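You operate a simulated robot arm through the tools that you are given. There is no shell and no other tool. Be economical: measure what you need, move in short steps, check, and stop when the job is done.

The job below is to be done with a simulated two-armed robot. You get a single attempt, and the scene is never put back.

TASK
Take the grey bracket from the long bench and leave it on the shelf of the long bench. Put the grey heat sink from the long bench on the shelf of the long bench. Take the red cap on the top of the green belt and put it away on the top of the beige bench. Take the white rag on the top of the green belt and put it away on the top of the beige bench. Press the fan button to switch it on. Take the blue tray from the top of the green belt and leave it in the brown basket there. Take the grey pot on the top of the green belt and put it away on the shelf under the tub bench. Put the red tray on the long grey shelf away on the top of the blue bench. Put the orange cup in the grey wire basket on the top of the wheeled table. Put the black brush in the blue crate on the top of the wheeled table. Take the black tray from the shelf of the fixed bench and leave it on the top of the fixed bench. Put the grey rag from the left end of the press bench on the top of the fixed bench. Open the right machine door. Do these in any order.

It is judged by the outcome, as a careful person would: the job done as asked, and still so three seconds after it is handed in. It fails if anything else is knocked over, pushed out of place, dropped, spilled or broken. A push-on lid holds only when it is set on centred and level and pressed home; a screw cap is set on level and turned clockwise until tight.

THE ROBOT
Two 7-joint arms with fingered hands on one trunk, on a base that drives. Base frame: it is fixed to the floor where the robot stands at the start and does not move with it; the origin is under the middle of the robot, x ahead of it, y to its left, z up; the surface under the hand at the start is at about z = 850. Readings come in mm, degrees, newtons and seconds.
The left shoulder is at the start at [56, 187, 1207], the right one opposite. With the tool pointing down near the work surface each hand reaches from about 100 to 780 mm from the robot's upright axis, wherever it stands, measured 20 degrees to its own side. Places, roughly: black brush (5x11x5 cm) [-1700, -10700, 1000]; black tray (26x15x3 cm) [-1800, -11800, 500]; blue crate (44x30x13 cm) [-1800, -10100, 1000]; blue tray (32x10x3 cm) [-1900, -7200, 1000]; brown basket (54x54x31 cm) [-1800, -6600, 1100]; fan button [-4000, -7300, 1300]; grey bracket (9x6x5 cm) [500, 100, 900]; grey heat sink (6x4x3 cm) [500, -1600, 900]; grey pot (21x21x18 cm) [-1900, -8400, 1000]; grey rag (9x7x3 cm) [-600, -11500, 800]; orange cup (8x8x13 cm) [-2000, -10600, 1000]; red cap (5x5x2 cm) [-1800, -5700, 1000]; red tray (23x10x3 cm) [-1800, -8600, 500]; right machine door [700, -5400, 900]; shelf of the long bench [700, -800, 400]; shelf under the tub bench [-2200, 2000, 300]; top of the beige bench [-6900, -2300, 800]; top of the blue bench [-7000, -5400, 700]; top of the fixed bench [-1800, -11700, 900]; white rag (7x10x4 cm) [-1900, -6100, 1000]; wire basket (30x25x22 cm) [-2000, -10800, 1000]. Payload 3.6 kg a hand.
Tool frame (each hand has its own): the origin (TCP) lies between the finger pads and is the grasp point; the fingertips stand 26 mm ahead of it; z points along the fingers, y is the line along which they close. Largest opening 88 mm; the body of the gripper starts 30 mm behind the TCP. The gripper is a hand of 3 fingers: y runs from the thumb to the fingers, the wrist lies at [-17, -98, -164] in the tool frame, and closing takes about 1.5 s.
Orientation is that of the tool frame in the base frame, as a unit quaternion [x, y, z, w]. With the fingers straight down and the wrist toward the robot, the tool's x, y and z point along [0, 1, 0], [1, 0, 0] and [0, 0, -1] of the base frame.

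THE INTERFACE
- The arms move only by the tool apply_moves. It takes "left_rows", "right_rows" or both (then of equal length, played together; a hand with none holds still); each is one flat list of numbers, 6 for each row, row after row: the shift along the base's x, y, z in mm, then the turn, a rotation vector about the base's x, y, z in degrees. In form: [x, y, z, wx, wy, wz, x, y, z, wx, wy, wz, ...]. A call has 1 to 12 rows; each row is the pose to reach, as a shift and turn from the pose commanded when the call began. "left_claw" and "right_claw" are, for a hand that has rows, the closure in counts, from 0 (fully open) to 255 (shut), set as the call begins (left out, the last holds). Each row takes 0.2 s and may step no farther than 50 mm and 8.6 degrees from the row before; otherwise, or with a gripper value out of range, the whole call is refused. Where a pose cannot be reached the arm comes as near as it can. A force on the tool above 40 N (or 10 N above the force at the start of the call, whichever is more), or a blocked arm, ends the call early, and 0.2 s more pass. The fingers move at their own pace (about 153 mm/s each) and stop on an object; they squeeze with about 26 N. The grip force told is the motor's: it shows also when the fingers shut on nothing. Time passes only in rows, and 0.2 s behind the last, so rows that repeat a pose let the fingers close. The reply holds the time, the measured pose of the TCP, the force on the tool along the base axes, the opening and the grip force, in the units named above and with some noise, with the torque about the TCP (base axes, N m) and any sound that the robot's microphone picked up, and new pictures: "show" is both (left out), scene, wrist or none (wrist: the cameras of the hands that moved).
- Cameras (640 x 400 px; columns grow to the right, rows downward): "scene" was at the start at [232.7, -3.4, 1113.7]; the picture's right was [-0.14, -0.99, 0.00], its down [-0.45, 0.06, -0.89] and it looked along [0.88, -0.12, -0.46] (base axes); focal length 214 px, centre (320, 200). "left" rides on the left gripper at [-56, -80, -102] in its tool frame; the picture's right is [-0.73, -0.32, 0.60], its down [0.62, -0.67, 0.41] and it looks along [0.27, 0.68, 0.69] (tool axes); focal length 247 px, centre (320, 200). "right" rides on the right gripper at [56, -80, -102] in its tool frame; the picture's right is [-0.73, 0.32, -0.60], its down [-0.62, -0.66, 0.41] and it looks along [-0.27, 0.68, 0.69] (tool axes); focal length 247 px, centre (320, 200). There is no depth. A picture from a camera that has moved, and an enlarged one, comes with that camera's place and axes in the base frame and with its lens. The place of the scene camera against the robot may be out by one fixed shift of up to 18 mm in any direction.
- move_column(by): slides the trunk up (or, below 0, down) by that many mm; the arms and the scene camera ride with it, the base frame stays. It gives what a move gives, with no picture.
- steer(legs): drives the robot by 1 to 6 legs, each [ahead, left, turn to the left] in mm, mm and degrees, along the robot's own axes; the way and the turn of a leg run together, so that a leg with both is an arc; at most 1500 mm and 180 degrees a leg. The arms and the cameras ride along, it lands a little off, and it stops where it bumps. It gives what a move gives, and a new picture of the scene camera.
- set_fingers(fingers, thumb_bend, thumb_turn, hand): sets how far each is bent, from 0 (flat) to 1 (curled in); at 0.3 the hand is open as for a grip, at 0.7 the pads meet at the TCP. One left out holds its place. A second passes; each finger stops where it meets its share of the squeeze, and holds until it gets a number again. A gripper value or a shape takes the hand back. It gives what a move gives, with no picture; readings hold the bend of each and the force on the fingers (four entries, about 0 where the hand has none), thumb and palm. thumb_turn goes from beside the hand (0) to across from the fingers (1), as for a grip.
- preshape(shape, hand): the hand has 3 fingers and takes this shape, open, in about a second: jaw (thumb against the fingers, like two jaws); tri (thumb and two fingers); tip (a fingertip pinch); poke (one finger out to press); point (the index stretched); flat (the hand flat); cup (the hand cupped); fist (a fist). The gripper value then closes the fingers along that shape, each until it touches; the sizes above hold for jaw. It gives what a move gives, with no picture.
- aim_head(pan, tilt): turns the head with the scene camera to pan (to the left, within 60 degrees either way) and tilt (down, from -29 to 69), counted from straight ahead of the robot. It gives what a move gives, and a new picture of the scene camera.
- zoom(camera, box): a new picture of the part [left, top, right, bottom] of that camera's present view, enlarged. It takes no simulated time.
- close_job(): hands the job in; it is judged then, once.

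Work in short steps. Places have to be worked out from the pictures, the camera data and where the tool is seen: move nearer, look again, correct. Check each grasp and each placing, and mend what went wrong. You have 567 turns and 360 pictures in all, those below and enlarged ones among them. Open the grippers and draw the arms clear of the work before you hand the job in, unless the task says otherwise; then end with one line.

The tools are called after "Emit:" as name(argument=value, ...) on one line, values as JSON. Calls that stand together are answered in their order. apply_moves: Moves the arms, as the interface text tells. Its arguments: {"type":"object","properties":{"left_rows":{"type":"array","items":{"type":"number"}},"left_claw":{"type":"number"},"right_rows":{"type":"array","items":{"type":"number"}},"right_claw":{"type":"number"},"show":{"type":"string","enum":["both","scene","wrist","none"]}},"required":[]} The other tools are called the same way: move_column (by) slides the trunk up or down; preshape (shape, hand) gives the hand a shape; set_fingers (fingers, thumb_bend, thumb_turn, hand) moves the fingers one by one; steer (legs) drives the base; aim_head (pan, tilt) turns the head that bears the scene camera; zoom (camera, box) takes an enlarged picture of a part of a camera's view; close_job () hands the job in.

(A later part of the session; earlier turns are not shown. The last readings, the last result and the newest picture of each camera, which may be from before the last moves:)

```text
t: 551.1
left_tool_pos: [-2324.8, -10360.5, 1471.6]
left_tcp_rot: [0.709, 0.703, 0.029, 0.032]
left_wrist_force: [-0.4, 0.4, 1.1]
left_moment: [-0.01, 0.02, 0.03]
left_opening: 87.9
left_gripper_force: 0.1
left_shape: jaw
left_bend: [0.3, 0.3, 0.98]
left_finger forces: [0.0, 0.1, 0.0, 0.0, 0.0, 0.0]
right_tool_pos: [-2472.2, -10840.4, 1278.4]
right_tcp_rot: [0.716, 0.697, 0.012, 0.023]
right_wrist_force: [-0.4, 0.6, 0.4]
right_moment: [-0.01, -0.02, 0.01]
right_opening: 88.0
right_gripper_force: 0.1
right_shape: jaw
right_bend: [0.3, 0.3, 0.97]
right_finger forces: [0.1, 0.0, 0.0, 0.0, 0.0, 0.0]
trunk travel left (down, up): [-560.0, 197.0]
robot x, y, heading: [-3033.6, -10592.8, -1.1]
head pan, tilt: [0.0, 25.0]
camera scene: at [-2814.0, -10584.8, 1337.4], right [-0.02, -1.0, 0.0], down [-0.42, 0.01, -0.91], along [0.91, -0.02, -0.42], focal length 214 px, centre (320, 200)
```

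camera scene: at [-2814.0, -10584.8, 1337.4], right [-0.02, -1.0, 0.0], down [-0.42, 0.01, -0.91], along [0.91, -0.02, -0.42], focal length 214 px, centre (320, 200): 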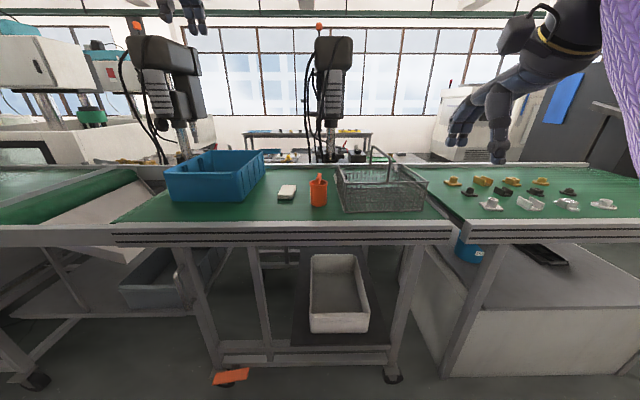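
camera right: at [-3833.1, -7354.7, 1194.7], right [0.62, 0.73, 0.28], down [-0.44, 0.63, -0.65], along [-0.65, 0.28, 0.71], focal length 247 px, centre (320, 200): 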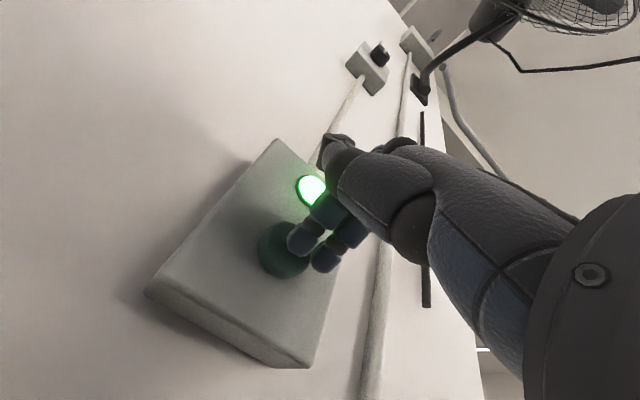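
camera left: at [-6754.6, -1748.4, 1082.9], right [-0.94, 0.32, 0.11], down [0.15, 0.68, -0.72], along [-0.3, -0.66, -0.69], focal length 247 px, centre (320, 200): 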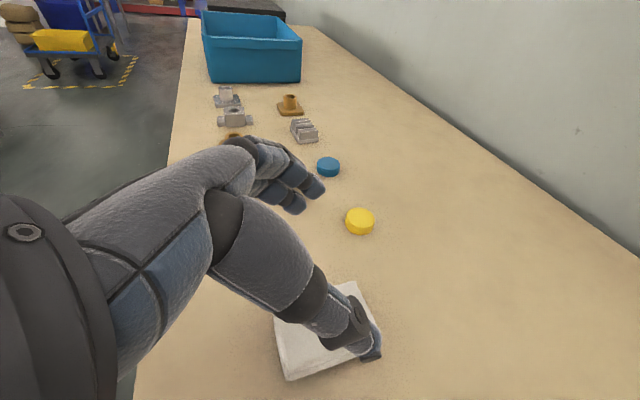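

The wheeled table is ahead: blue crate, a pale item, orange cup, wire basket. Zooming for details.

Emit:
zoom(camera="scene", box=[140, 130, 450, 260])

```text
2.06 times, centred on (295, 195) of scene
camera zoom: at [-2814.0, -10584.8, 1337.4], right [-0.02, -1.0, 0.0], down [-0.42, 0.01, -0.91], along [0.91, -0.02, -0.42], focal length 443 px, centre (372, 210)
```

zoom: 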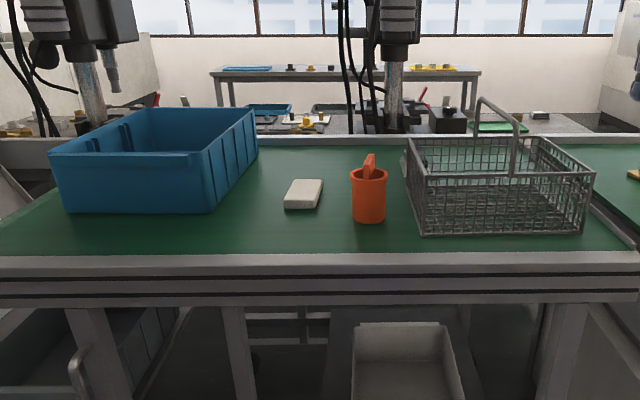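

Cup at about [-2050, -10610], basket at x≈-2070…-1820, y≈-10705…-11013; a dark thing stands behind the basket's left edge. I'll bring the right hand inward, then drive up to the table.

Emit:
apply_moves(right_rows=[0, 45, 0, 0, 0, 0, 0, 90, 0, 0, 0, 0, 0, 135, 0, 0, 0, 0, 0, 180, 0, 0, 0, 0, 0, 210, 0, 0, 0, 0], show="none")

Emit:
steer(legs=[[470, 0, 1]])

Emit:
aim_head(pan=-10, tilt=45)

```text
t: 552.3
left_tool_pos: [-2324.6, -10359.8, 1470.7]
left_tcp_rot: [0.71, 0.703, 0.028, 0.032]
left_wrist_force: [0.3, 0.2, -0.5]
left_moment: [0.0, -0.02, -0.01]
left_opening: 87.4
left_gripper_force: 0.1
left_shape: jaw
left_bend: [0.3, 0.3, 0.98]
left_finger forces: [0.1, 0.1, 0.1, 0.0, 0.1, 0.1]
right_tool_pos: [-2472.5, -10630.5, 1278.6]
right_tcp_rot: [0.716, 0.698, 0.012, 0.022]
right_wrist_force: [-0.2, 0.2, 0.1]
right_moment: [-0.01, 0.02, 0.01]
right_opening: 87.8
right_gripper_force: 0.1
right_shape: jaw
right_bend: [0.3, 0.3, 0.97]
right_finger forces: [0.0, 0.0, 0.0, 0.0, 0.0, 0.0]
trunk travel left (down, up): [-560.0, 197.0]
robot x, y, heading: [-3030.4, -10592.5, -1.2]
head pan, tilt: [0.0, 25.0]
```

```text
t: 555.1
left_tool_pos: [-1863.0, -10349.2, 1471.4]
left_tcp_rot: [0.702, 0.711, 0.029, 0.032]
left_wrist_force: [-0.4, 0.3, 0.2]
left_moment: [-0.03, 0.0, -0.02]
left_opening: 87.7
left_gripper_force: 0.2
left_shape: jaw
left_bend: [0.3, 0.3, 0.98]
left_finger forces: [0.1, 0.0, 0.0, 0.0, 0.1, 0.0]
right_tool_pos: [-2004.8, -10623.0, 1279.4]
right_tcp_rot: [0.709, 0.705, 0.013, 0.022]
right_wrist_force: [-0.2, 0.1, 0.6]
right_moment: [-0.04, 0.01, 0.02]
right_opening: 88.1
right_gripper_force: 0.0
right_shape: jaw
right_bend: [0.3, 0.3, 0.97]
right_finger forces: [0.1, 0.0, 0.0, 0.1, 0.1, 0.0]
trunk travel left (down, up): [-560.0, 197.0]
robot x, y, heading: [-2565.6, -10592.3, 0.1]
head pan, tilt: [0.0, 25.0]
camera scene: at [-2347.5, -10583.3, 1337.3], right [0.0, -1.0, 0.0], down [-0.42, 0.0, -0.91], along [0.91, 0.0, -0.42], focal length 214 px, centre (320, 200)
```

scene: 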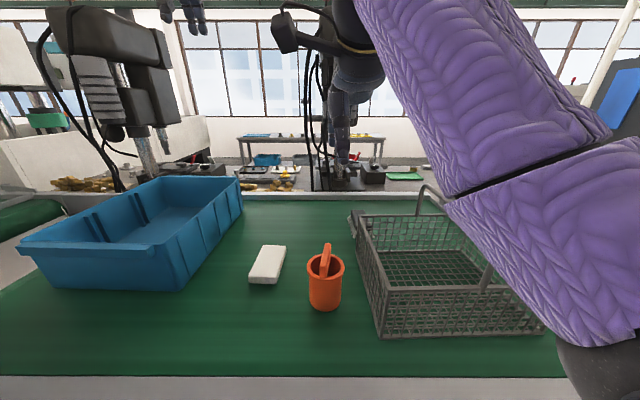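

```text
t: 555.9
left_tool_pos: [-1863.7, -10348.8, 1472.3]
left_tcp_rot: [0.703, 0.71, 0.029, 0.033]
left_wrist_force: [-0.2, -0.7, 0.0]
left_moment: [-0.02, -0.02, -0.02]
left_opening: 87.7
left_gripper_force: 0.0
left_shape: jaw
left_bend: [0.3, 0.3, 0.98]
left_finger forces: [0.0, 0.0, 0.0, 0.0, 0.1, 0.0]
right_tool_pos: [-2004.9, -10622.3, 1279.8]
right_tcp_rot: [0.709, 0.705, 0.013, 0.021]
right_wrist_force: [-1.1, 0.1, -0.3]
right_moment: [-0.01, -0.03, 0.05]
right_opening: 87.8
right_gripper_force: 0.1
right_shape: jaw
right_bend: [0.3, 0.3, 0.97]
right_finger forces: [0.0, 0.1, 0.1, 0.1, 0.1, 0.0]
trunk travel left (down, up): [-560.0, 197.0]
robot x, y, heading: [-2564.3, -10594.4, 0.1]
head pan, tilt: [-10.0, 45.0]
camera scene: at [-2360.1, -10597.4, 1306.9], right [-0.17, -0.99, 0.0], down [-0.7, 0.12, -0.71], along [0.7, -0.12, -0.71], focal length 214 px, centre (320, 200)
```

scene: 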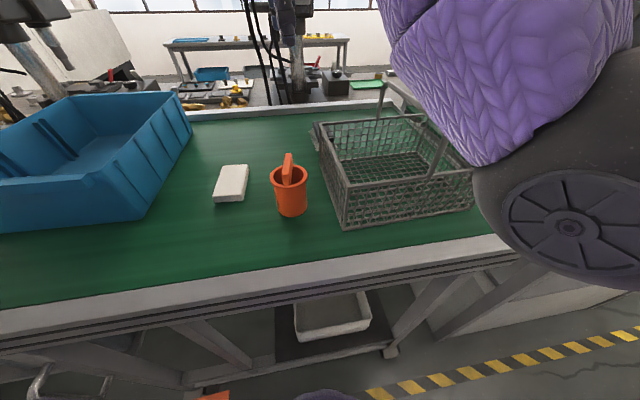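

Cup is near [-2012, -10607]; the right hand is almost above it. Lowering to z≈1180 for a wrist look.

Emit:
apply_moves(right_rows=[-3, 6, -35, 0, 0, 0, -6, 12, -70, 0, 0, 0, -6, 14, -105, 0, 0, 0, -6, 14, -105, 0, 0, 0], show="wrist")

```text
t: 556.9
left_tool_pos: [-1863.3, -10349.2, 1472.8]
left_tcp_rot: [0.703, 0.71, 0.029, 0.033]
left_wrist_force: [-0.4, 0.1, -0.4]
left_moment: [0.04, -0.01, -0.01]
left_opening: 87.8
left_gripper_force: 0.0
left_shape: jaw
left_bend: [0.3, 0.3, 0.98]
left_finger forces: [0.1, 0.0, 0.0, 0.0, 0.0, 0.0]
right_tool_pos: [-1999.5, -10621.2, 1190.0]
right_tcp_rot: [0.715, 0.698, 0.018, 0.039]
right_wrist_force: [0.8, 0.2, 1.2]
right_moment: [-0.03, 0.02, 0.01]
right_opening: 87.9
right_gripper_force: 0.0
right_shape: jaw
right_bend: [0.3, 0.3, 0.97]
right_finger forces: [0.0, 0.1, 0.0, 0.0, 0.0, 0.0]
trunk travel left (down, up): [-560.0, 197.0]
robot x, y, heading: [-2565.3, -10595.1, 0.1]
head pan, tilt: [-10.0, 45.0]
camera right: at [-2085.9, -10560.4, 1283.4], right [0.25, -0.72, 0.64], down [-0.65, -0.62, -0.45], along [0.72, -0.3, -0.62], focal length 247 px, centre (320, 200)
```

right: 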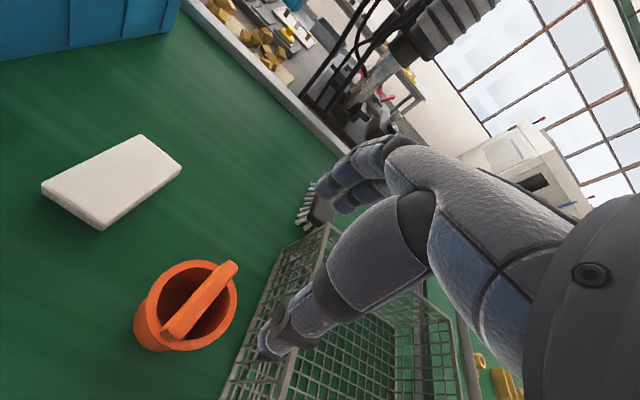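

The cup has a bail (strip handle) across its top along x; best is to pinch that strip across its width. The black brush stands behind the basket's corner. I'll shift left 200 mm and yaw the right hand −90°.

Emit:
apply_moves(right_rows=[0, 0, 30, 0, 0, 0, 0, 0, 60, 0, 0, 0, 0, 0, 80, 0, 0, 0], show="none")

Emit:
steer(legs=[[0, 205, 0]])

Emit:
apply_moves(right_rows=[-5, -20, 0, 0, 0, -8, -10, -40, 0, 0, 0, -16, -15, -60, 0, 0, 0, -24, -20, -80, 0, 0, 0, -32, -20, -100, 0, 0, 0, -40, -20, -120, 0, 0, 0, -48, -20, -140, 0, 0, 0, -56, -20, -160, 0, 0, 0, -64, -20, -180, 0, 0, 0, -72, -20, -180, 0, 0, 0, -80, -20, -180, 0, 0, 0, -88, -20, -180, 0, 0, 0, -90], show="wrist")

```text
t: 557.7
left_tool_pos: [-1863.2, -10348.6, 1471.6]
left_tcp_rot: [0.703, 0.71, 0.03, 0.032]
left_wrist_force: [-0.5, 0.6, 0.0]
left_moment: [0.0, 0.01, 0.01]
left_opening: 87.8
left_gripper_force: 0.1
left_shape: jaw
left_bend: [0.3, 0.3, 0.98]
left_finger forces: [0.0, 0.0, 0.1, 0.0, 0.0, 0.1]
right_tool_pos: [-2006.0, -10624.7, 1251.2]
right_tcp_rot: [0.716, 0.697, 0.004, 0.031]
right_wrist_force: [-0.9, -0.2, -0.2]
right_moment: [0.01, 0.01, 0.05]
right_opening: 87.8
right_gripper_force: 0.0
right_shape: jaw
right_bend: [0.3, 0.3, 0.97]
right_finger forces: [0.0, 0.1, 0.0, 0.1, 0.0, 0.0]
trunk travel left (down, up): [-560.0, 197.0]
robot x, y, heading: [-2566.7, -10592.4, -0.1]
head pan, tilt: [-10.0, 45.0]
```

```text
t: 559.3
left_tool_pos: [-1863.8, -10144.8, 1471.2]
left_tcp_rot: [0.703, 0.71, 0.028, 0.033]
left_wrist_force: [-0.5, 0.0, -1.0]
left_moment: [-0.02, 0.02, 0.01]
left_opening: 87.9
left_gripper_force: 0.0
left_shape: jaw
left_bend: [0.3, 0.3, 0.98]
left_finger forces: [0.1, 0.1, 0.0, 0.0, 0.1, 0.1]
right_tool_pos: [-2007.3, -10418.6, 1254.4]
right_tcp_rot: [0.716, 0.697, 0.007, 0.031]
right_wrist_force: [-0.3, 0.2, -0.9]
right_moment: [-0.04, -0.01, 0.01]
right_opening: 87.8
right_gripper_force: 0.1
right_shape: jaw
right_bend: [0.3, 0.3, 0.97]
right_finger forces: [0.1, 0.0, 0.0, 0.0, 0.0, 0.0]
trunk travel left (down, up): [-560.0, 197.0]
robot x, y, heading: [-2566.0, -10387.7, 0.1]
head pan, tilt: [-10.0, 45.0]
camera scene: at [-2360.4, -10392.5, 1306.8], right [-0.17, -0.99, 0.0], down [-0.7, 0.12, -0.71], along [0.7, -0.12, -0.71], focal length 214 px, centre (320, 200)
```

scene: 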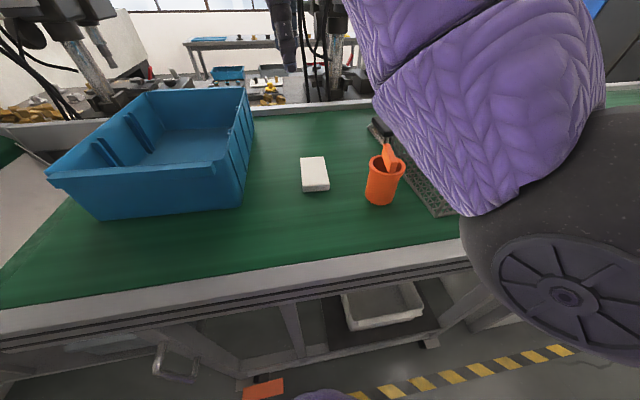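

```text
t: 561.9
left_tool_pos: [-1863.7, -10145.8, 1471.9]
left_tcp_rot: [0.702, 0.71, 0.029, 0.032]
left_wrist_force: [0.3, -0.4, -0.3]
left_moment: [0.0, 0.02, 0.01]
left_opening: 87.9
left_gripper_force: 0.0
left_shape: jaw
left_bend: [0.3, 0.3, 0.98]
left_finger forces: [0.0, 0.0, 0.0, 0.1, 0.1, 0.0]
right_tool_pos: [-2011.3, -10611.2, 1246.0]
right_tcp_rot: [0.999, -0.015, -0.017, 0.029]
right_wrist_force: [0.6, 0.4, 0.9]
right_moment: [-0.04, -0.01, 0.02]
right_opening: 87.9
right_gripper_force: 0.0
right_shape: jaw
right_bend: [0.3, 0.3, 0.97]
right_finger forces: [0.0, 0.0, 0.1, 0.1, 0.0, 0.1]
right hand out of reach, approached as far as the arm can: row 11, 12
trunk travel left (down, up): [-560.0, 197.0]
robot x, y, heading: [-2561.3, -10389.9, 0.0]
head pan, tilt: [-10.0, 45.0]
camera right: at [-1948.6, -10528.2, 1341.6], right [-0.72, -0.26, 0.64], down [-0.62, 0.66, -0.43], along [-0.31, -0.7, -0.64], focal length 247 px, centre (320, 200)
```

right: 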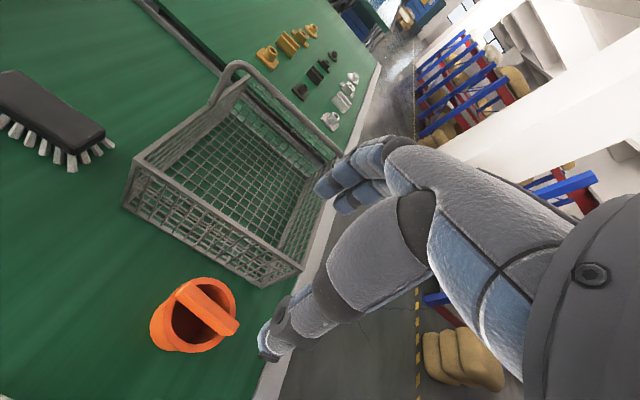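

The view shows the cup's strip handle centred at about [-2012, -10600, 1062] and the black brush beyond the basket. I'll part-close the right hand and descend to 60 mm above.

Emit:
apply_moves(right_rows=[0, 4, -40, 0, 0, 0, 0, 8, -80, 0, 0, 0, 0, 11, -120, 0, 0, 0, 0, 11, -120, 0, 0, 0], right_claw=110, show="wrist")

```text
t: 562.9
left_tool_pos: [-1864.8, -10145.7, 1470.7]
left_tcp_rot: [0.703, 0.71, 0.03, 0.032]
left_wrist_force: [0.1, 0.2, -0.2]
left_moment: [0.0, 0.02, -0.01]
left_opening: 87.7
left_gripper_force: 0.1
left_shape: jaw
left_bend: [0.3, 0.3, 0.98]
left_finger forces: [0.0, 0.0, 0.0, 0.0, 0.0, 0.1]
right_tool_pos: [-2011.3, -10599.4, 1125.9]
right_tcp_rot: [0.999, -0.013, -0.017, 0.027]
right_wrist_force: [-0.1, 0.6, 0.7]
right_moment: [-0.01, 0.0, -0.01]
right_opening: 50.4
right_gripper_force: 0.1
right_shape: jaw
right_bend: [0.4, 0.64, 1.0]
right_finger forces: [0.0, 0.1, 0.0, 0.0, 0.0, 0.1]
trunk travel left (down, up): [-560.0, 197.0]
robot x, y, heading: [-2564.1, -10390.4, 0.3]
head pan, tilt: [-10.0, 45.0]
camera right: at [-1949.8, -10516.3, 1221.9], right [-0.72, -0.26, 0.64], down [-0.62, 0.66, -0.43], along [-0.31, -0.7, -0.64], focal length 247 px, centre (320, 200)
```

right: 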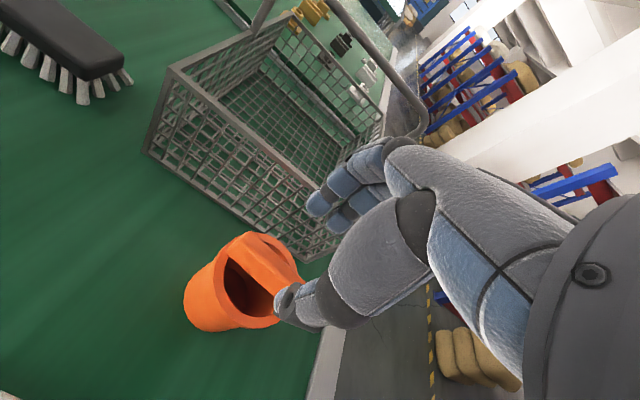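

Strip is centred under the grip. Lowering to z≈1064 and closing.

Emit:
apply_moves(right_rows=[2, -3, -30, 0, 0, 0, 2, -3, -50, 0, 0, 0, 2, -3, -62, 0, 0, 0, 2, -3, -62, 0, 0, 0], show="none")

Emit:
apply_moves(right_rows=[0, 0, 0, 0, 0, 0, 0, 0, 0, 0, 0, 0, 0, 0, 0, 0, 0, 0, 0, 0, 0, 0, 0, 0, 0, 0, 0, 0, 0, 0, 0, 0, 0, 0, 0, 0], right_claw=255, show="wrist")

```text
t: 563.9
left_tool_pos: [-1866.4, -10145.7, 1471.5]
left_tcp_rot: [0.703, 0.71, 0.029, 0.032]
left_wrist_force: [0.0, -0.4, 0.7]
left_moment: [-0.03, -0.02, 0.01]
left_opening: 87.9
left_gripper_force: 0.1
left_shape: jaw
left_bend: [0.3, 0.3, 0.98]
left_finger forces: [0.0, 0.1, 0.0, 0.1, 0.0, 0.0]
right_tool_pos: [-2009.5, -10603.9, 1067.0]
right_tcp_rot: [0.999, -0.014, -0.013, 0.029]
right_wrist_force: [1.0, 1.9, 17.3]
right_moment: [0.77, -0.09, -0.06]
right_opening: 52.7
right_gripper_force: 0.0
right_shape: jaw
right_bend: [0.4, 0.62, 1.0]
right_finger forces: [0.1, 0.0, 0.0, 0.1, 17.9, 0.0]
trunk travel left (down, up): [-560.0, 197.0]
robot x, y, heading: [-2563.5, -10387.3, -0.1]
head pan, tilt: [-10.0, 45.0]
```

```text
t: 565.3
left_tool_pos: [-1863.8, -10146.5, 1471.4]
left_tcp_rot: [0.703, 0.71, 0.029, 0.033]
left_wrist_force: [-0.1, 0.1, -0.2]
left_moment: [0.02, -0.02, -0.02]
left_opening: 87.6
left_gripper_force: 0.1
left_shape: jaw
left_bend: [0.3, 0.3, 0.98]
left_finger forces: [0.1, 0.1, 0.0, 0.0, 0.1, 0.0]
right_tool_pos: [-2008.0, -10603.6, 1064.3]
right_tcp_rot: [0.999, -0.014, -0.018, 0.028]
right_wrist_force: [-0.3, 0.1, -0.6]
right_moment: [-0.02, -0.02, -0.01]
right_opening: 32.9
right_gripper_force: 26.1
right_shape: jaw
right_bend: [0.64, 0.56, 0.99]
right_finger forces: [9.6, 19.3, 0.0, 0.1, 27.7, 0.0]
trunk travel left (down, up): [-560.0, 197.0]
robot x, y, heading: [-2565.3, -10386.9, 0.3]
head pan, tilt: [-10.0, 45.0]
camera right: at [-1946.9, -10520.1, 1159.6], right [-0.72, -0.26, 0.64], down [-0.62, 0.66, -0.43], along [-0.31, -0.7, -0.64], focal length 247 px, centre (320, 200)
```

right: 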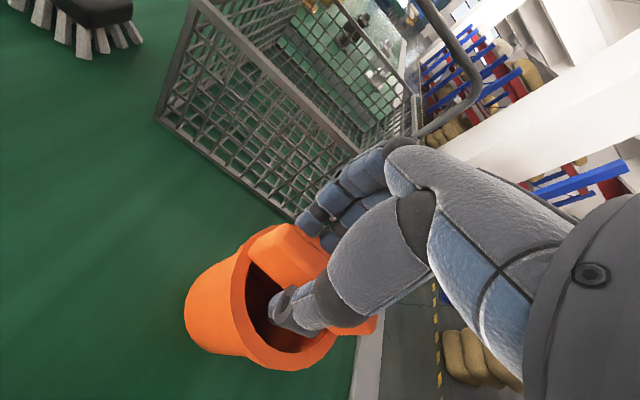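

Something is firmly gripped (33 mm). Lifting gently to check.

Emit:
apply_moves(right_rows=[0, 0, 20, 0, 0, 0, 0, 0, 45, 0, 0, 0, 0, 0, 80, 0, 0, 0, 0, 0, 80, 0, 0, 0], show="wrist")

Emit:
zoom(camera="scene", box=[260, 90, 480, 260])

```text
t: 566.3
left_tool_pos: [-1863.2, -10145.6, 1470.4]
left_tcp_rot: [0.703, 0.71, 0.029, 0.032]
left_wrist_force: [0.1, -0.6, 0.5]
left_moment: [-0.02, -0.05, 0.0]
left_opening: 87.8
left_gripper_force: 0.0
left_shape: jaw
left_bend: [0.3, 0.3, 0.98]
left_finger forces: [0.0, 0.1, 0.1, 0.0, 0.0, 0.0]
right_tool_pos: [-2009.8, -10603.5, 1144.1]
right_tcp_rot: [0.999, -0.013, -0.017, 0.028]
right_wrist_force: [0.3, -0.6, -1.3]
right_moment: [-0.02, 0.04, 0.0]
right_opening: 32.9
right_gripper_force: 26.2
right_shape: jaw
right_bend: [0.64, 0.56, 0.99]
right_finger forces: [9.5, 19.3, 0.0, 0.0, 27.7, 0.0]
trunk travel left (down, up): [-560.0, 197.0]
robot x, y, heading: [-2564.1, -10388.7, 0.0]
head pan, tilt: [-10.0, 45.0]
camera right: at [-1946.2, -10519.5, 1240.0], right [-0.72, -0.26, 0.64], down [-0.62, 0.66, -0.43], along [-0.31, -0.71, -0.64], focal length 247 px, centre (320, 200)
```

right: 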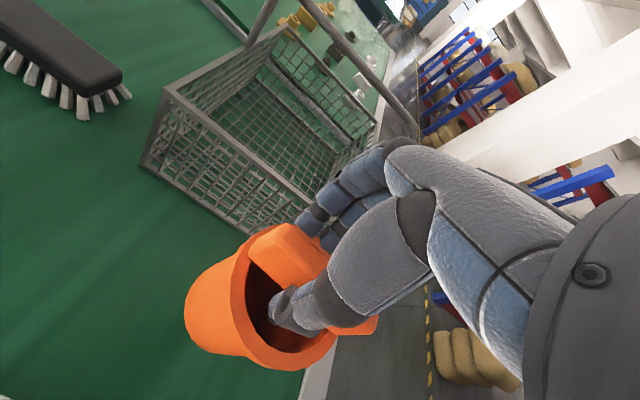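

```text
2.35 times, centred on (370, 175) of scene
camera zoom: at [-2360.2, -10393.4, 1306.7], right [-0.17, -0.99, 0.0], down [-0.7, 0.12, -0.71], along [0.7, -0.12, -0.71], focal length 505 px, centre (202, 259)
```

zoom: 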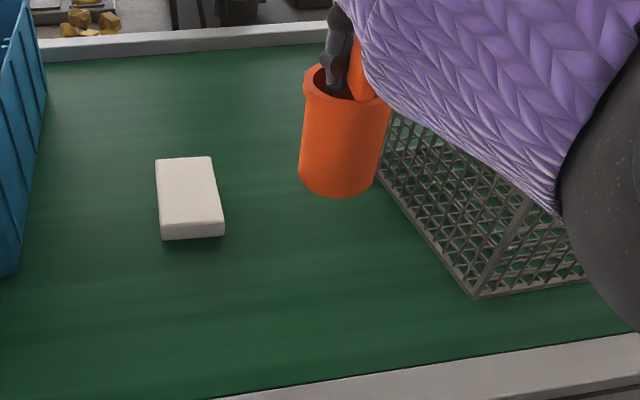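

The cup hangs upright. I'll raise it 100 mm more, shift the base right 150 mm so the cup goes over the basket's left half.

Emit:
apply_moves(right_rows=[0, 0, 35, 0, 0, 0, 0, 0, 70, 0, 0, 0, 0, 0, 105, 0, 0, 0, 0, 0, 105, 0, 0, 0], show="none")

Emit:
steer(legs=[[20, -152, 0]])

Emit:
apply_moves(right_rows=[0, 0, 0, 0, 0, 0], show="wrist")

```text
t: 567.3
left_tool_pos: [-1862.6, -10146.1, 1471.6]
left_tcp_rot: [0.703, 0.71, 0.029, 0.032]
left_wrist_force: [-0.7, 0.1, 0.1]
left_moment: [0.01, -0.02, -0.05]
left_opening: 88.0
left_gripper_force: 0.3
left_shape: jaw
left_bend: [0.3, 0.3, 0.98]
left_finger forces: [0.0, 0.1, 0.0, 0.0, 0.1, 0.1]
right_tool_pos: [-2006.5, -10606.4, 1248.0]
right_tcp_rot: [0.999, -0.013, -0.018, 0.029]
right_wrist_force: [0.3, 0.7, -1.1]
right_moment: [-0.05, -0.01, 0.05]
right_opening: 32.8
right_gripper_force: 25.8
right_shape: jaw
right_bend: [0.64, 0.56, 0.99]
right_finger forces: [9.7, 19.2, 0.0, 0.0, 27.6, 0.1]
right hand out of reach, approached as far as the arm can: row 3, 4
trunk travel left (down, up): [-560.0, 197.0]
robot x, y, heading: [-2563.4, -10389.5, 0.2]
head pan, tilt: [-10.0, 45.0]
```

```text
t: 568.7
left_tool_pos: [-1843.2, -10298.8, 1471.0]
left_tcp_rot: [0.703, 0.709, 0.029, 0.033]
left_wrist_force: [-0.7, -0.4, -1.2]
left_moment: [0.02, 0.02, 0.0]
left_opening: 87.9
left_gripper_force: 0.0
left_shape: jaw
left_bend: [0.3, 0.3, 0.98]
left_finger forces: [0.0, 0.1, 0.0, 0.1, 0.0, 0.0]
right_tool_pos: [-1985.4, -10760.9, 1246.1]
right_tcp_rot: [0.999, -0.013, -0.017, 0.027]
right_wrist_force: [-0.3, -0.3, -0.8]
right_moment: [-0.03, -0.01, 0.01]
right_opening: 33.2
right_gripper_force: 26.0
right_shape: jaw
right_bend: [0.64, 0.56, 0.99]
right_finger forces: [9.6, 19.2, 0.0, 0.0, 27.7, 0.0]
trunk travel left (down, up): [-560.0, 197.0]
robot x, y, heading: [-2544.8, -10541.0, -0.0]
head pan, tilt: [-10.0, 45.0]
camera scene: at [-2340.0, -10546.1, 1306.7], right [-0.17, -0.98, 0.0], down [-0.7, 0.12, -0.71], along [0.7, -0.12, -0.71], focal length 214 px, centre (320, 200)
```

scene: 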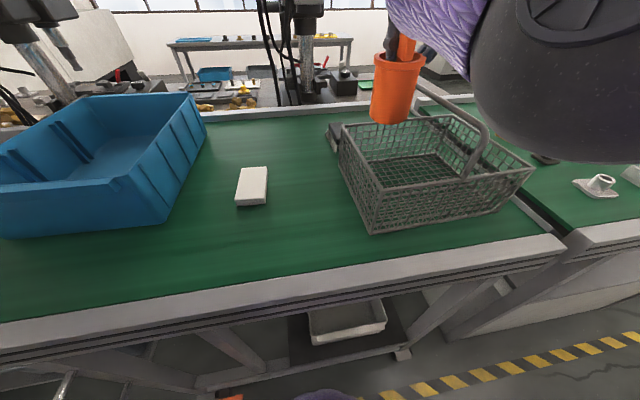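

```text
t: 569.1
left_tool_pos: [-1843.1, -10297.3, 1470.7]
left_tcp_rot: [0.703, 0.709, 0.028, 0.033]
left_wrist_force: [-0.1, 0.4, 0.6]
left_moment: [-0.03, 0.0, 0.01]
left_opening: 87.4
left_gripper_force: 0.2
left_shape: jaw
left_bend: [0.3, 0.3, 0.98]
left_finger forces: [0.1, 0.0, 0.0, 0.0, 0.0, 0.1]
right_tool_pos: [-1985.1, -10757.4, 1247.0]
right_tcp_rot: [0.999, -0.013, -0.017, 0.028]
right_wrist_force: [0.7, 0.5, -0.3]
right_moment: [-0.05, -0.02, 0.02]
right_opening: 32.9
right_gripper_force: 25.2
right_shape: jaw
right_bend: [0.64, 0.56, 0.99]
right_finger forces: [9.7, 19.2, 0.0, 0.0, 27.6, 0.0]
trunk travel left (down, up): [-560.0, 197.0]
robot x, y, heading: [-2544.9, -10541.7, -0.3]
head pan, tilt: [-10.0, 45.0]
camera right: at [-1923.2, -10673.5, 1343.0], right [-0.72, -0.26, 0.64], down [-0.62, 0.66, -0.43], along [-0.31, -0.71, -0.64], focal length 247 px, centre (320, 200)
```

right: 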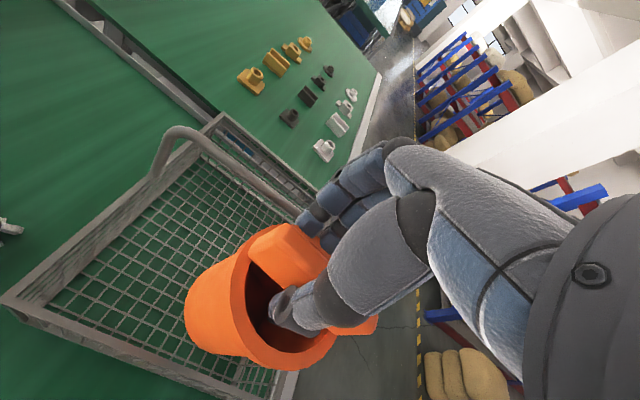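

The cup is over the left half, clear of the bail and walls. Lowering 150 mm, then creeping to contact.

Emit:
apply_moves(right_rows=[0, 0, -45, 0, 0, 0, 0, 0, -90, 0, 0, 0, 0, 0, -130, 0, 0, 0, 0, 0, -155, 0, 0, 0, 0, 0, -165, 0, 0, 0], show="both")

```text
t: 570.3
left_tool_pos: [-1842.9, -10298.8, 1471.6]
left_tcp_rot: [0.703, 0.709, 0.029, 0.033]
left_wrist_force: [-0.8, 0.6, 0.7]
left_moment: [0.01, 0.0, 0.01]
left_opening: 87.8
left_gripper_force: 0.1
left_shape: jaw
left_bend: [0.3, 0.3, 0.98]
left_finger forces: [0.0, 0.0, 0.0, 0.0, 0.0, 0.0]
right_tool_pos: [-1985.4, -10760.6, 1080.6]
right_tcp_rot: [0.999, -0.014, -0.017, 0.027]
right_wrist_force: [0.3, -0.9, -1.0]
right_moment: [-0.02, -0.01, -0.02]
right_opening: 33.1
right_gripper_force: 25.6
right_shape: jaw
right_bend: [0.64, 0.56, 0.99]
right_finger forces: [9.9, 18.8, 0.1, 0.0, 27.5, 0.1]
trunk travel left (down, up): [-560.0, 197.0]
robot x, y, heading: [-2548.6, -10543.6, 0.1]
head pan, tilt: [-10.0, 45.0]
camera scene: at [-2340.0, -10545.8, 1306.8], right [-0.17, -0.98, 0.0], down [-0.7, 0.12, -0.71], along [0.7, -0.12, -0.71], focal length 214 px, centre (320, 200)
camera right: at [-1923.2, -10676.1, 1176.8], right [-0.72, -0.26, 0.64], down [-0.62, 0.66, -0.43], along [-0.31, -0.7, -0.64], focal length 247 px, centre (320, 200)
```

scene: 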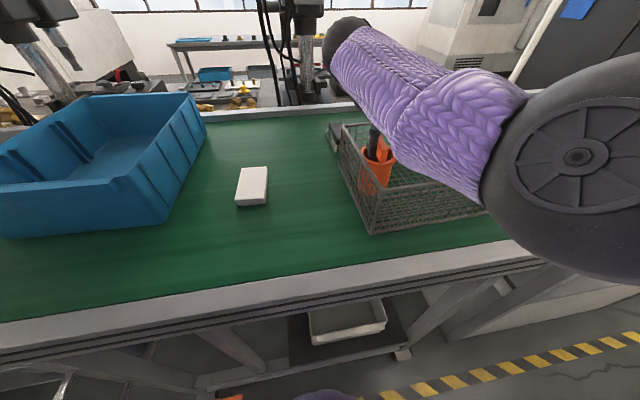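
right: 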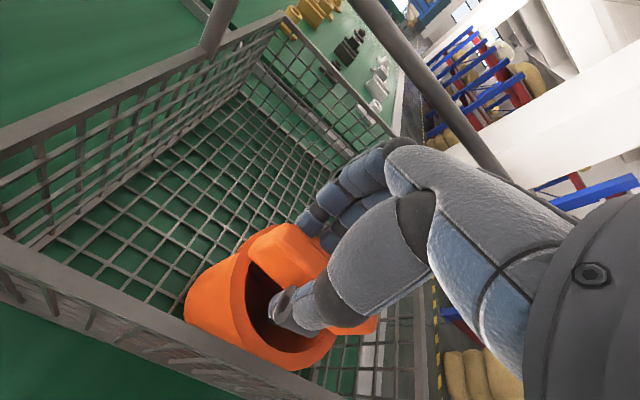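

Emit:
apply_moves(right_rows=[0, 0, -4, 0, 0, 0, 0, 0, -8, 0, 0, 0, 0, 0, -11, 0, 0, 0], show="none")

```text
t: 571.1
left_tool_pos: [-1843.3, -10299.5, 1471.8]
left_tcp_rot: [0.703, 0.71, 0.03, 0.033]
left_wrist_force: [0.0, -0.6, -0.2]
left_moment: [0.01, 0.02, 0.0]
left_opening: 87.7
left_gripper_force: 0.0
left_shape: jaw
left_bend: [0.3, 0.3, 0.98]
left_finger forces: [0.1, 0.0, 0.0, 0.0, 0.0, 0.1]
right_tool_pos: [-1985.5, -10760.9, 1071.7]
right_tcp_rot: [0.999, -0.013, -0.017, 0.027]
right_wrist_force: [-0.2, -1.5, -0.1]
right_moment: [0.01, 0.01, -0.04]
right_opening: 32.8
right_gripper_force: 25.7
right_shape: jaw
right_bend: [0.64, 0.56, 0.99]
right_finger forces: [10.3, 19.2, 0.0, 0.1, 25.9, 0.1]
trunk travel left (down, up): [-560.0, 197.0]
robot x, y, heading: [-2546.0, -10540.3, -0.1]
head pan, tilt: [-10.0, 45.0]
```

Contact is beginning. I'll open only part way (thumb is inside the cup), then lift straight out.

Emit:
apply_moves(right_rows=[0, 0, -2, 0, 0, 0, 0, 0, -2, 0, 0, 0, 0, 0, -2, 0, 0, 0, 0, 0, -2, 0, 0, 0], right_claw=125, show="none")

Emit:
apply_moves(right_rows=[0, 0, 20, 0, 0, 0, 0, 0, 50, 0, 0, 0, 0, 0, 90, 0, 0, 0, 0, 0, 130, 0, 0, 0, 0, 0, 160, 0, 0, 0], show="wrist")

```text
t: 572.1
left_tool_pos: [-1842.5, -10298.0, 1470.6]
left_tcp_rot: [0.704, 0.709, 0.03, 0.033]
left_wrist_force: [-0.8, -0.8, 0.5]
left_moment: [-0.03, -0.01, 0.0]
left_opening: 88.0
left_gripper_force: 0.0
left_shape: jaw
left_bend: [0.3, 0.3, 0.98]
left_finger forces: [0.0, 0.1, 0.0, 0.0, 0.1, 0.0]
right_tool_pos: [-1985.1, -10758.5, 1069.3]
right_tcp_rot: [0.999, -0.014, -0.017, 0.028]
right_wrist_force: [-0.6, 0.4, 0.5]
right_moment: [-0.01, -0.07, 0.03]
right_opening: 44.5
right_gripper_force: 0.0
right_shape: jaw
right_bend: [0.42, 0.67, 1.0]
right_finger forces: [0.0, 0.1, 0.0, 0.0, 0.1, 0.1]
trunk travel left (down, up): [-560.0, 197.0]
robot x, y, heading: [-2545.3, -10540.0, -0.1]
head pan, tilt: [-10.0, 45.0]
```

```text
t: 573.3
left_tool_pos: [-1842.9, -10297.7, 1470.8]
left_tcp_rot: [0.703, 0.71, 0.029, 0.033]
left_wrist_force: [0.0, -0.2, -0.3]
left_moment: [-0.02, 0.03, 0.0]
left_opening: 88.0
left_gripper_force: 0.2
left_shape: jaw
left_bend: [0.3, 0.3, 0.98]
left_finger forces: [0.0, 0.0, 0.0, 0.1, 0.0, 0.0]
right_tool_pos: [-1985.9, -10759.6, 1229.8]
right_tcp_rot: [0.999, -0.014, -0.017, 0.028]
right_wrist_force: [0.6, -0.8, 0.5]
right_moment: [0.0, -0.01, 0.01]
right_opening: 44.5
right_gripper_force: 0.1
right_shape: jaw
right_bend: [0.42, 0.67, 1.0]
right_finger forces: [0.1, 0.1, 0.0, 0.0, 0.0, 0.0]
trunk travel left (down, up): [-560.0, 197.0]
robot x, y, heading: [-2543.5, -10539.0, 0.1]
head pan, tilt: [-10.0, 45.0]
camera right: at [-1922.6, -10675.8, 1325.6], right [-0.72, -0.26, 0.64], down [-0.62, 0.66, -0.43], along [-0.31, -0.7, -0.64], focal length 247 px, centre (320, 200)
```

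right: 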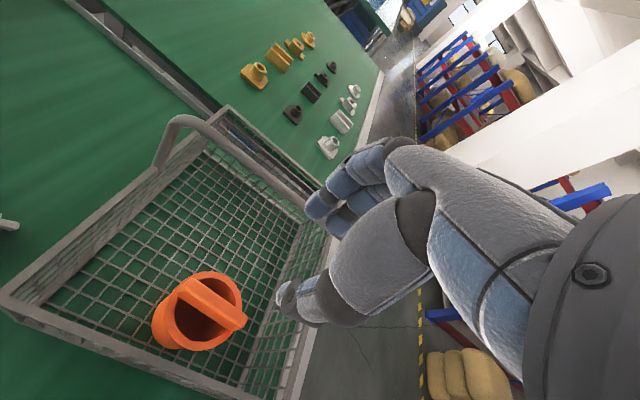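

Cup stands in the basket. The black brush lies behind the basket at about [-1735, -10735], nearly out of reach, so I must stand closer. I'll tilt the right hand 35° forward, raise it, and retract the left hand first.

Emit:
apply_moves(right_rows=[0, 0, 25, 0, -6, 0, 0, 0, 50, 0, -12, 0, 0, 0, 75, 0, -18, 0, 0, 0, 100, 0, -24, 0, 0, 0, 125, 0, -30, 0, 0, 0, 140, 0, -35, 0], left_rows=[-30, 0, 0, 0, 0, 0, -60, 0, 0, 0, 0, 0, -90, 0, 0, 0, 0, 0, -120, 0, 0, 0, 0, 0, -150, 0, 0, 0, 0, 0, -150, 0, 0, 0, 0, 0], right_claw=0, show="none")

Emit:
steer(legs=[[0, 120, 0], [95, 0, 0]])

```text
t: 574.7
left_tool_pos: [-1868.3, -10296.6, 1525.0]
left_tcp_rot: [0.703, 0.71, 0.029, 0.031]
left_wrist_force: [0.2, 0.2, 0.1]
left_moment: [0.0, 0.01, -0.01]
left_opening: 88.0
left_gripper_force: 0.1
left_shape: jaw
left_bend: [0.3, 0.3, 0.98]
left_finger forces: [0.1, 0.1, 0.1, 0.0, 0.1, 0.0]
left hand out of reach, approached as far as the arm can: row 1, 2, 3, 4, 5, 6
right_tool_pos: [-1984.6, -10759.0, 1370.2]
right_tcp_rot: [0.958, -0.022, 0.286, 0.023]
right_wrist_force: [0.0, -0.9, -0.2]
right_moment: [-0.01, -0.03, -0.02]
right_opening: 87.7
right_gripper_force: 0.0
right_shape: jaw
right_bend: [0.3, 0.3, 0.98]
right_finger forces: [0.1, 0.1, 0.0, 0.1, 0.0, 0.1]
trunk travel left (down, up): [-560.0, 197.0]
robot x, y, heading: [-2545.6, -10538.9, 0.2]
head pan, tilt: [-10.0, 45.0]
```

```text
t: 576.7
left_tool_pos: [-1872.1, -10103.2, 1527.9]
left_tcp_rot: [0.661, 0.749, 0.033, 0.029]
left_wrist_force: [-1.4, 0.5, -0.5]
left_moment: [0.0, -0.06, 0.02]
left_opening: 87.6
left_gripper_force: 0.2
left_shape: jaw
left_bend: [0.3, 0.3, 0.98]
left_finger forces: [0.0, 0.0, 0.1, 0.0, 0.0, 0.0]
right_tool_pos: [-1936.0, -10575.4, 1370.2]
right_tcp_rot: [0.958, 0.034, 0.286, 0.004]
right_wrist_force: [0.7, 0.3, -0.1]
right_moment: [-0.02, 0.02, -0.02]
right_opening: 87.7
right_gripper_force: 0.1
right_shape: jaw
right_bend: [0.3, 0.3, 0.98]
right_finger forces: [0.0, 0.0, 0.0, 0.1, 0.1, 0.0]
trunk travel left (down, up): [-560.0, 197.0]
robot x, y, heading: [-2512.2, -10420.6, 6.8]
head pan, tilt: [-10.0, 45.0]
camera scene: at [-2310.8, -10403.8, 1307.2], right [-0.06, -1.0, 0.0], down [-0.71, 0.04, -0.71], along [0.71, -0.04, -0.71], focal length 214 px, centre (320, 200)
```

scene: 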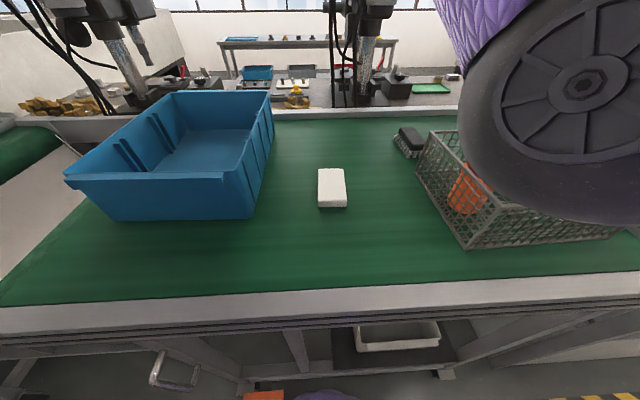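

The base touched the table's frame at x≈-2512, so I can't stand closer facing it. Turning sideways brings the right shoulder ~130 mm nearer. I'll back off, turn to about 60°, and reposition.

Emit:
steer(legs=[[-70, 0, 0], [0, 0, 53], [-120, -110, 0]])

```text
t: 581.1
left_tool_pos: [-2415.3, -9881.6, 1526.4]
left_tcp_rot: [0.26, 0.965, 0.041, 0.013]
left_wrist_force: [0.5, -0.4, -0.6]
left_moment: [0.0, 0.0, -0.03]
left_opening: 87.6
left_gripper_force: 0.1
left_shape: jaw
left_bend: [0.3, 0.3, 0.98]
left_finger forces: [0.1, 0.0, 0.0, 0.0, 0.0, 0.1]
right_tool_pos: [-2077.9, -10218.8, 1369.7]
right_tcp_rot: [0.844, 0.455, 0.259, -0.12]
right_wrist_force: [0.6, -0.5, -1.0]
right_moment: [0.04, 0.02, -0.01]
right_opening: 87.8
right_gripper_force: 0.0
right_shape: jaw
right_bend: [0.3, 0.3, 0.98]
right_finger forces: [0.1, 0.1, 0.1, 0.0, 0.1, 0.0]
trunk travel left (down, up): [-560.0, 197.0]
robot x, y, heading: [-2554.9, -10583.9, 59.1]
head pan, tilt: [-10.0, 45.0]
camera scene: at [-2439.1, -10403.2, 1306.8], right [0.76, -0.65, 0.0], down [-0.46, -0.54, -0.71], along [0.46, 0.54, -0.71], focal length 214 px, centre (320, 200)
```

scene: 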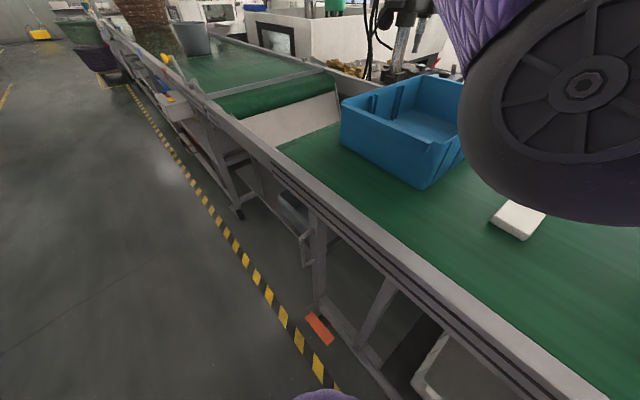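

Now I'll swing the right hand (keeping height) to above the brush area with the grip facing east, and aim the head there.

Emit:
apply_moves(right_rows=[21, -39, 0, 0, 0, -4.8, 42, -78, 0, 0, 0, -9.5, 62, -117, 0, 0, 0, -14.3, 83, -157, 0, 0, 0, -19, 104, -196, 0, 0, 0, -23.8, 124, -235, 0, 0, 0, -28.5, 145, -274, 0, 0, 0, -33.3, 166, -313, 0, 0, 0, -38, 187, -353, 0, 0, 0, -42.8, 207, -392, 0, 0, 0, -47.5, 228, -431, 0, 0, 0, -52.3, 228, -431, 0, 0, 0, -52.3], show="none")

Emit:
aim_head(pan=-60, tilt=35)

```text
t: 583.7
left_tool_pos: [-2415.9, -9880.8, 1525.4]
left_tcp_rot: [0.26, 0.965, 0.04, 0.014]
left_wrist_force: [0.0, 0.0, 1.1]
left_moment: [-0.04, -0.04, -0.03]
left_opening: 87.7
left_gripper_force: 0.0
left_shape: jaw
left_bend: [0.3, 0.3, 0.98]
left_finger forces: [0.1, 0.0, 0.0, 0.0, 0.0, 0.0]
right_tool_pos: [-1850.7, -10648.6, 1369.2]
right_tcp_rot: [0.958, 0.037, 0.286, 0.006]
right_wrist_force: [-0.3, -0.4, 0.3]
right_moment: [0.03, 0.0, 0.01]
right_opening: 87.8
right_gripper_force: 0.1
right_shape: jaw
right_bend: [0.3, 0.3, 0.98]
right_finger forces: [0.1, 0.0, 0.0, 0.0, 0.1, 0.1]
trunk travel left (down, up): [-560.0, 197.0]
robot x, y, heading: [-2552.8, -10587.7, 59.2]
head pan, tilt: [-10.0, 45.0]
```

```text
t: 584.9
left_tool_pos: [-2415.4, -9881.7, 1524.7]
left_tcp_rot: [0.262, 0.964, 0.041, 0.013]
left_wrist_force: [0.6, -0.2, -0.6]
left_moment: [0.0, -0.01, 0.04]
left_opening: 87.7
left_gripper_force: 0.1
left_shape: jaw
left_bend: [0.3, 0.3, 0.98]
left_finger forces: [0.1, 0.0, 0.0, 0.1, 0.0, 0.0]
right_tool_pos: [-1849.9, -10650.3, 1369.0]
right_tcp_rot: [0.958, 0.037, 0.285, 0.005]
right_wrist_force: [0.4, 0.8, -0.9]
right_moment: [-0.02, 0.03, 0.01]
right_opening: 88.0
right_gripper_force: 0.0
right_shape: jaw
right_bend: [0.3, 0.3, 0.98]
right_finger forces: [0.1, 0.1, 0.0, 0.0, 0.1, 0.0]
trunk travel left (down, up): [-560.0, 197.0]
robot x, y, heading: [-2553.0, -10589.2, 59.0]
head pan, tilt: [-60.0, 35.0]
camera scene: at [-2404.1, -10465.3, 1321.6], right [-0.01, -1.0, 0.0], down [-0.57, 0.01, -0.82], along [0.82, -0.01, -0.57], focal length 214 px, centre (320, 200)
```

scene: 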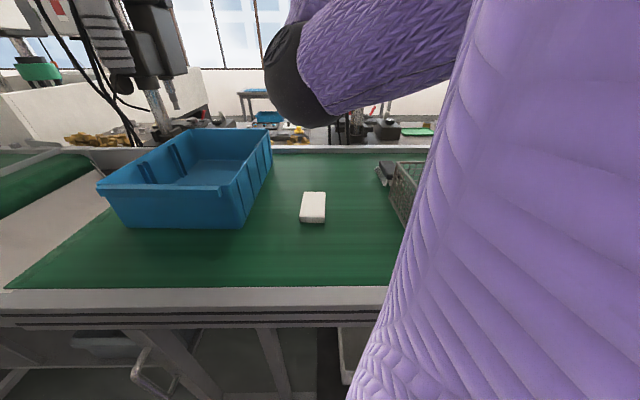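

Reach is comfortable now. Lowering the trunk 220 mm and taking a wrist look at the brush.

Emit:
move_column(by=-220)

Emit:
apply_moves(right_rows=[15, 0, 0, 0, 0, 0, 30, 0, 0, 0, 0, 0], show="wrist")

```text
t: 587.2
left_tool_pos: [-2396.3, -9847.0, 1249.9]
left_tcp_rot: [0.261, 0.965, -0.001, 0.002]
left_wrist_force: [-0.2, 0.1, -0.2]
left_moment: [-0.06, 0.0, -0.04]
left_opening: 87.6
left_gripper_force: 0.0
left_shape: jaw
left_bend: [0.3, 0.3, 0.98]
left_finger forces: [0.0, 0.0, 0.1, 0.0, 0.0, 0.1]
right_tool_pos: [-1850.3, -10649.5, 1149.6]
right_tcp_rot: [0.958, 0.037, 0.286, 0.005]
right_wrist_force: [0.0, 0.0, -0.1]
right_moment: [0.01, -0.03, 0.02]
right_opening: 87.6
right_gripper_force: 0.0
right_shape: jaw
right_bend: [0.3, 0.3, 0.98]
right_finger forces: [0.0, 0.0, 0.1, 0.1, 0.0, 0.0]
trunk travel left (down, up): [-340.0, 417.0]
robot x, y, heading: [-2549.7, -10589.1, 59.2]
head pan, tilt: [-60.0, 35.0]
```

```text
t: 587.8
left_tool_pos: [-2393.8, -9847.6, 1250.0]
left_tcp_rot: [0.261, 0.965, 0.0, 0.002]
left_wrist_force: [0.4, 0.3, 0.3]
left_moment: [0.02, 0.03, 0.03]
left_opening: 87.9
left_gripper_force: 0.0
left_shape: jaw
left_bend: [0.3, 0.3, 0.98]
left_finger forces: [0.1, 0.1, 0.0, 0.0, 0.0, 0.0]
right_tool_pos: [-1820.8, -10649.7, 1148.9]
right_tcp_rot: [0.958, 0.037, 0.285, 0.005]
right_wrist_force: [0.4, -0.4, 0.0]
right_moment: [-0.01, 0.0, -0.01]
right_opening: 87.8
right_gripper_force: 0.1
right_shape: jaw
right_bend: [0.3, 0.3, 0.98]
right_finger forces: [0.1, 0.1, 0.0, 0.0, 0.1, 0.0]
trunk travel left (down, up): [-340.0, 417.0]
robot x, y, heading: [-2550.1, -10583.4, 59.1]
head pan, tilt: [-60.0, 35.0]
camera right: at [-1833.7, -10566.2, 1263.4], right [-0.92, -0.38, 0.11], down [-0.34, 0.62, -0.71], along [0.2, -0.69, -0.7], focal length 247 px, centre (320, 200)
```

right: 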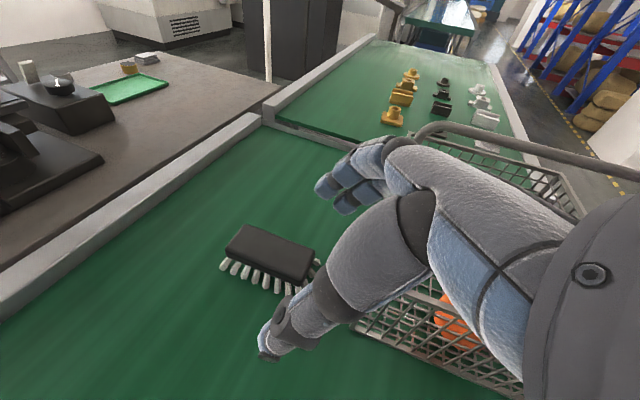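

Brush measured: centre [-1740, -10711], turned ~9°, top ≈1003. I'll go over it with a 5.5° yaw correction.

Emit:
apply_moves(right_rows=[25, -20, -20, 0, 0, 2, 48, -40, -50, 0, 0, 4, 70, -62, -85, 0, 0, 5.5, 70, -62, -85, 0, 0, 5.5], right_claw=0, show="wrist")

```text
t: 588.8
left_tool_pos: [-2396.1, -9847.3, 1248.8]
left_tcp_rot: [0.261, 0.965, -0.001, 0.002]
left_wrist_force: [-0.4, 0.0, -0.5]
left_moment: [-0.01, -0.02, 0.01]
left_opening: 87.7
left_gripper_force: 0.1
left_shape: jaw
left_bend: [0.3, 0.3, 0.98]
left_finger forces: [0.0, 0.1, 0.0, 0.0, 0.0, 0.0]
right_tool_pos: [-1751.0, -10712.3, 1063.1]
right_tcp_rot: [0.955, 0.083, 0.285, -0.007]
right_wrist_force: [0.0, -0.5, 0.1]
right_moment: [0.01, -0.01, -0.01]
right_opening: 87.8
right_gripper_force: 0.2
right_shape: jaw
right_bend: [0.3, 0.3, 0.98]
right_finger forces: [0.0, 0.1, 0.0, 0.1, 0.0, 0.0]
trunk travel left (down, up): [-340.0, 417.0]
robot x, y, heading: [-2553.0, -10585.3, 59.3]
head pan, tilt: [-60.0, 35.0]
camera right: at [-1772.4, -10630.6, 1177.0], right [-0.88, -0.46, 0.11], down [-0.4, 0.59, -0.71], along [0.26, -0.66, -0.7], focal length 247 px, centre (320, 200)
```

right: 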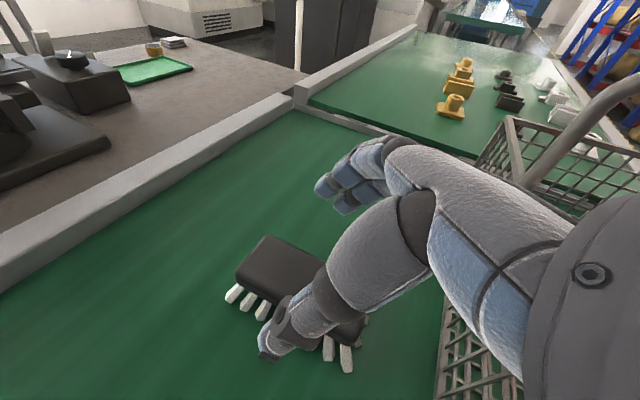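

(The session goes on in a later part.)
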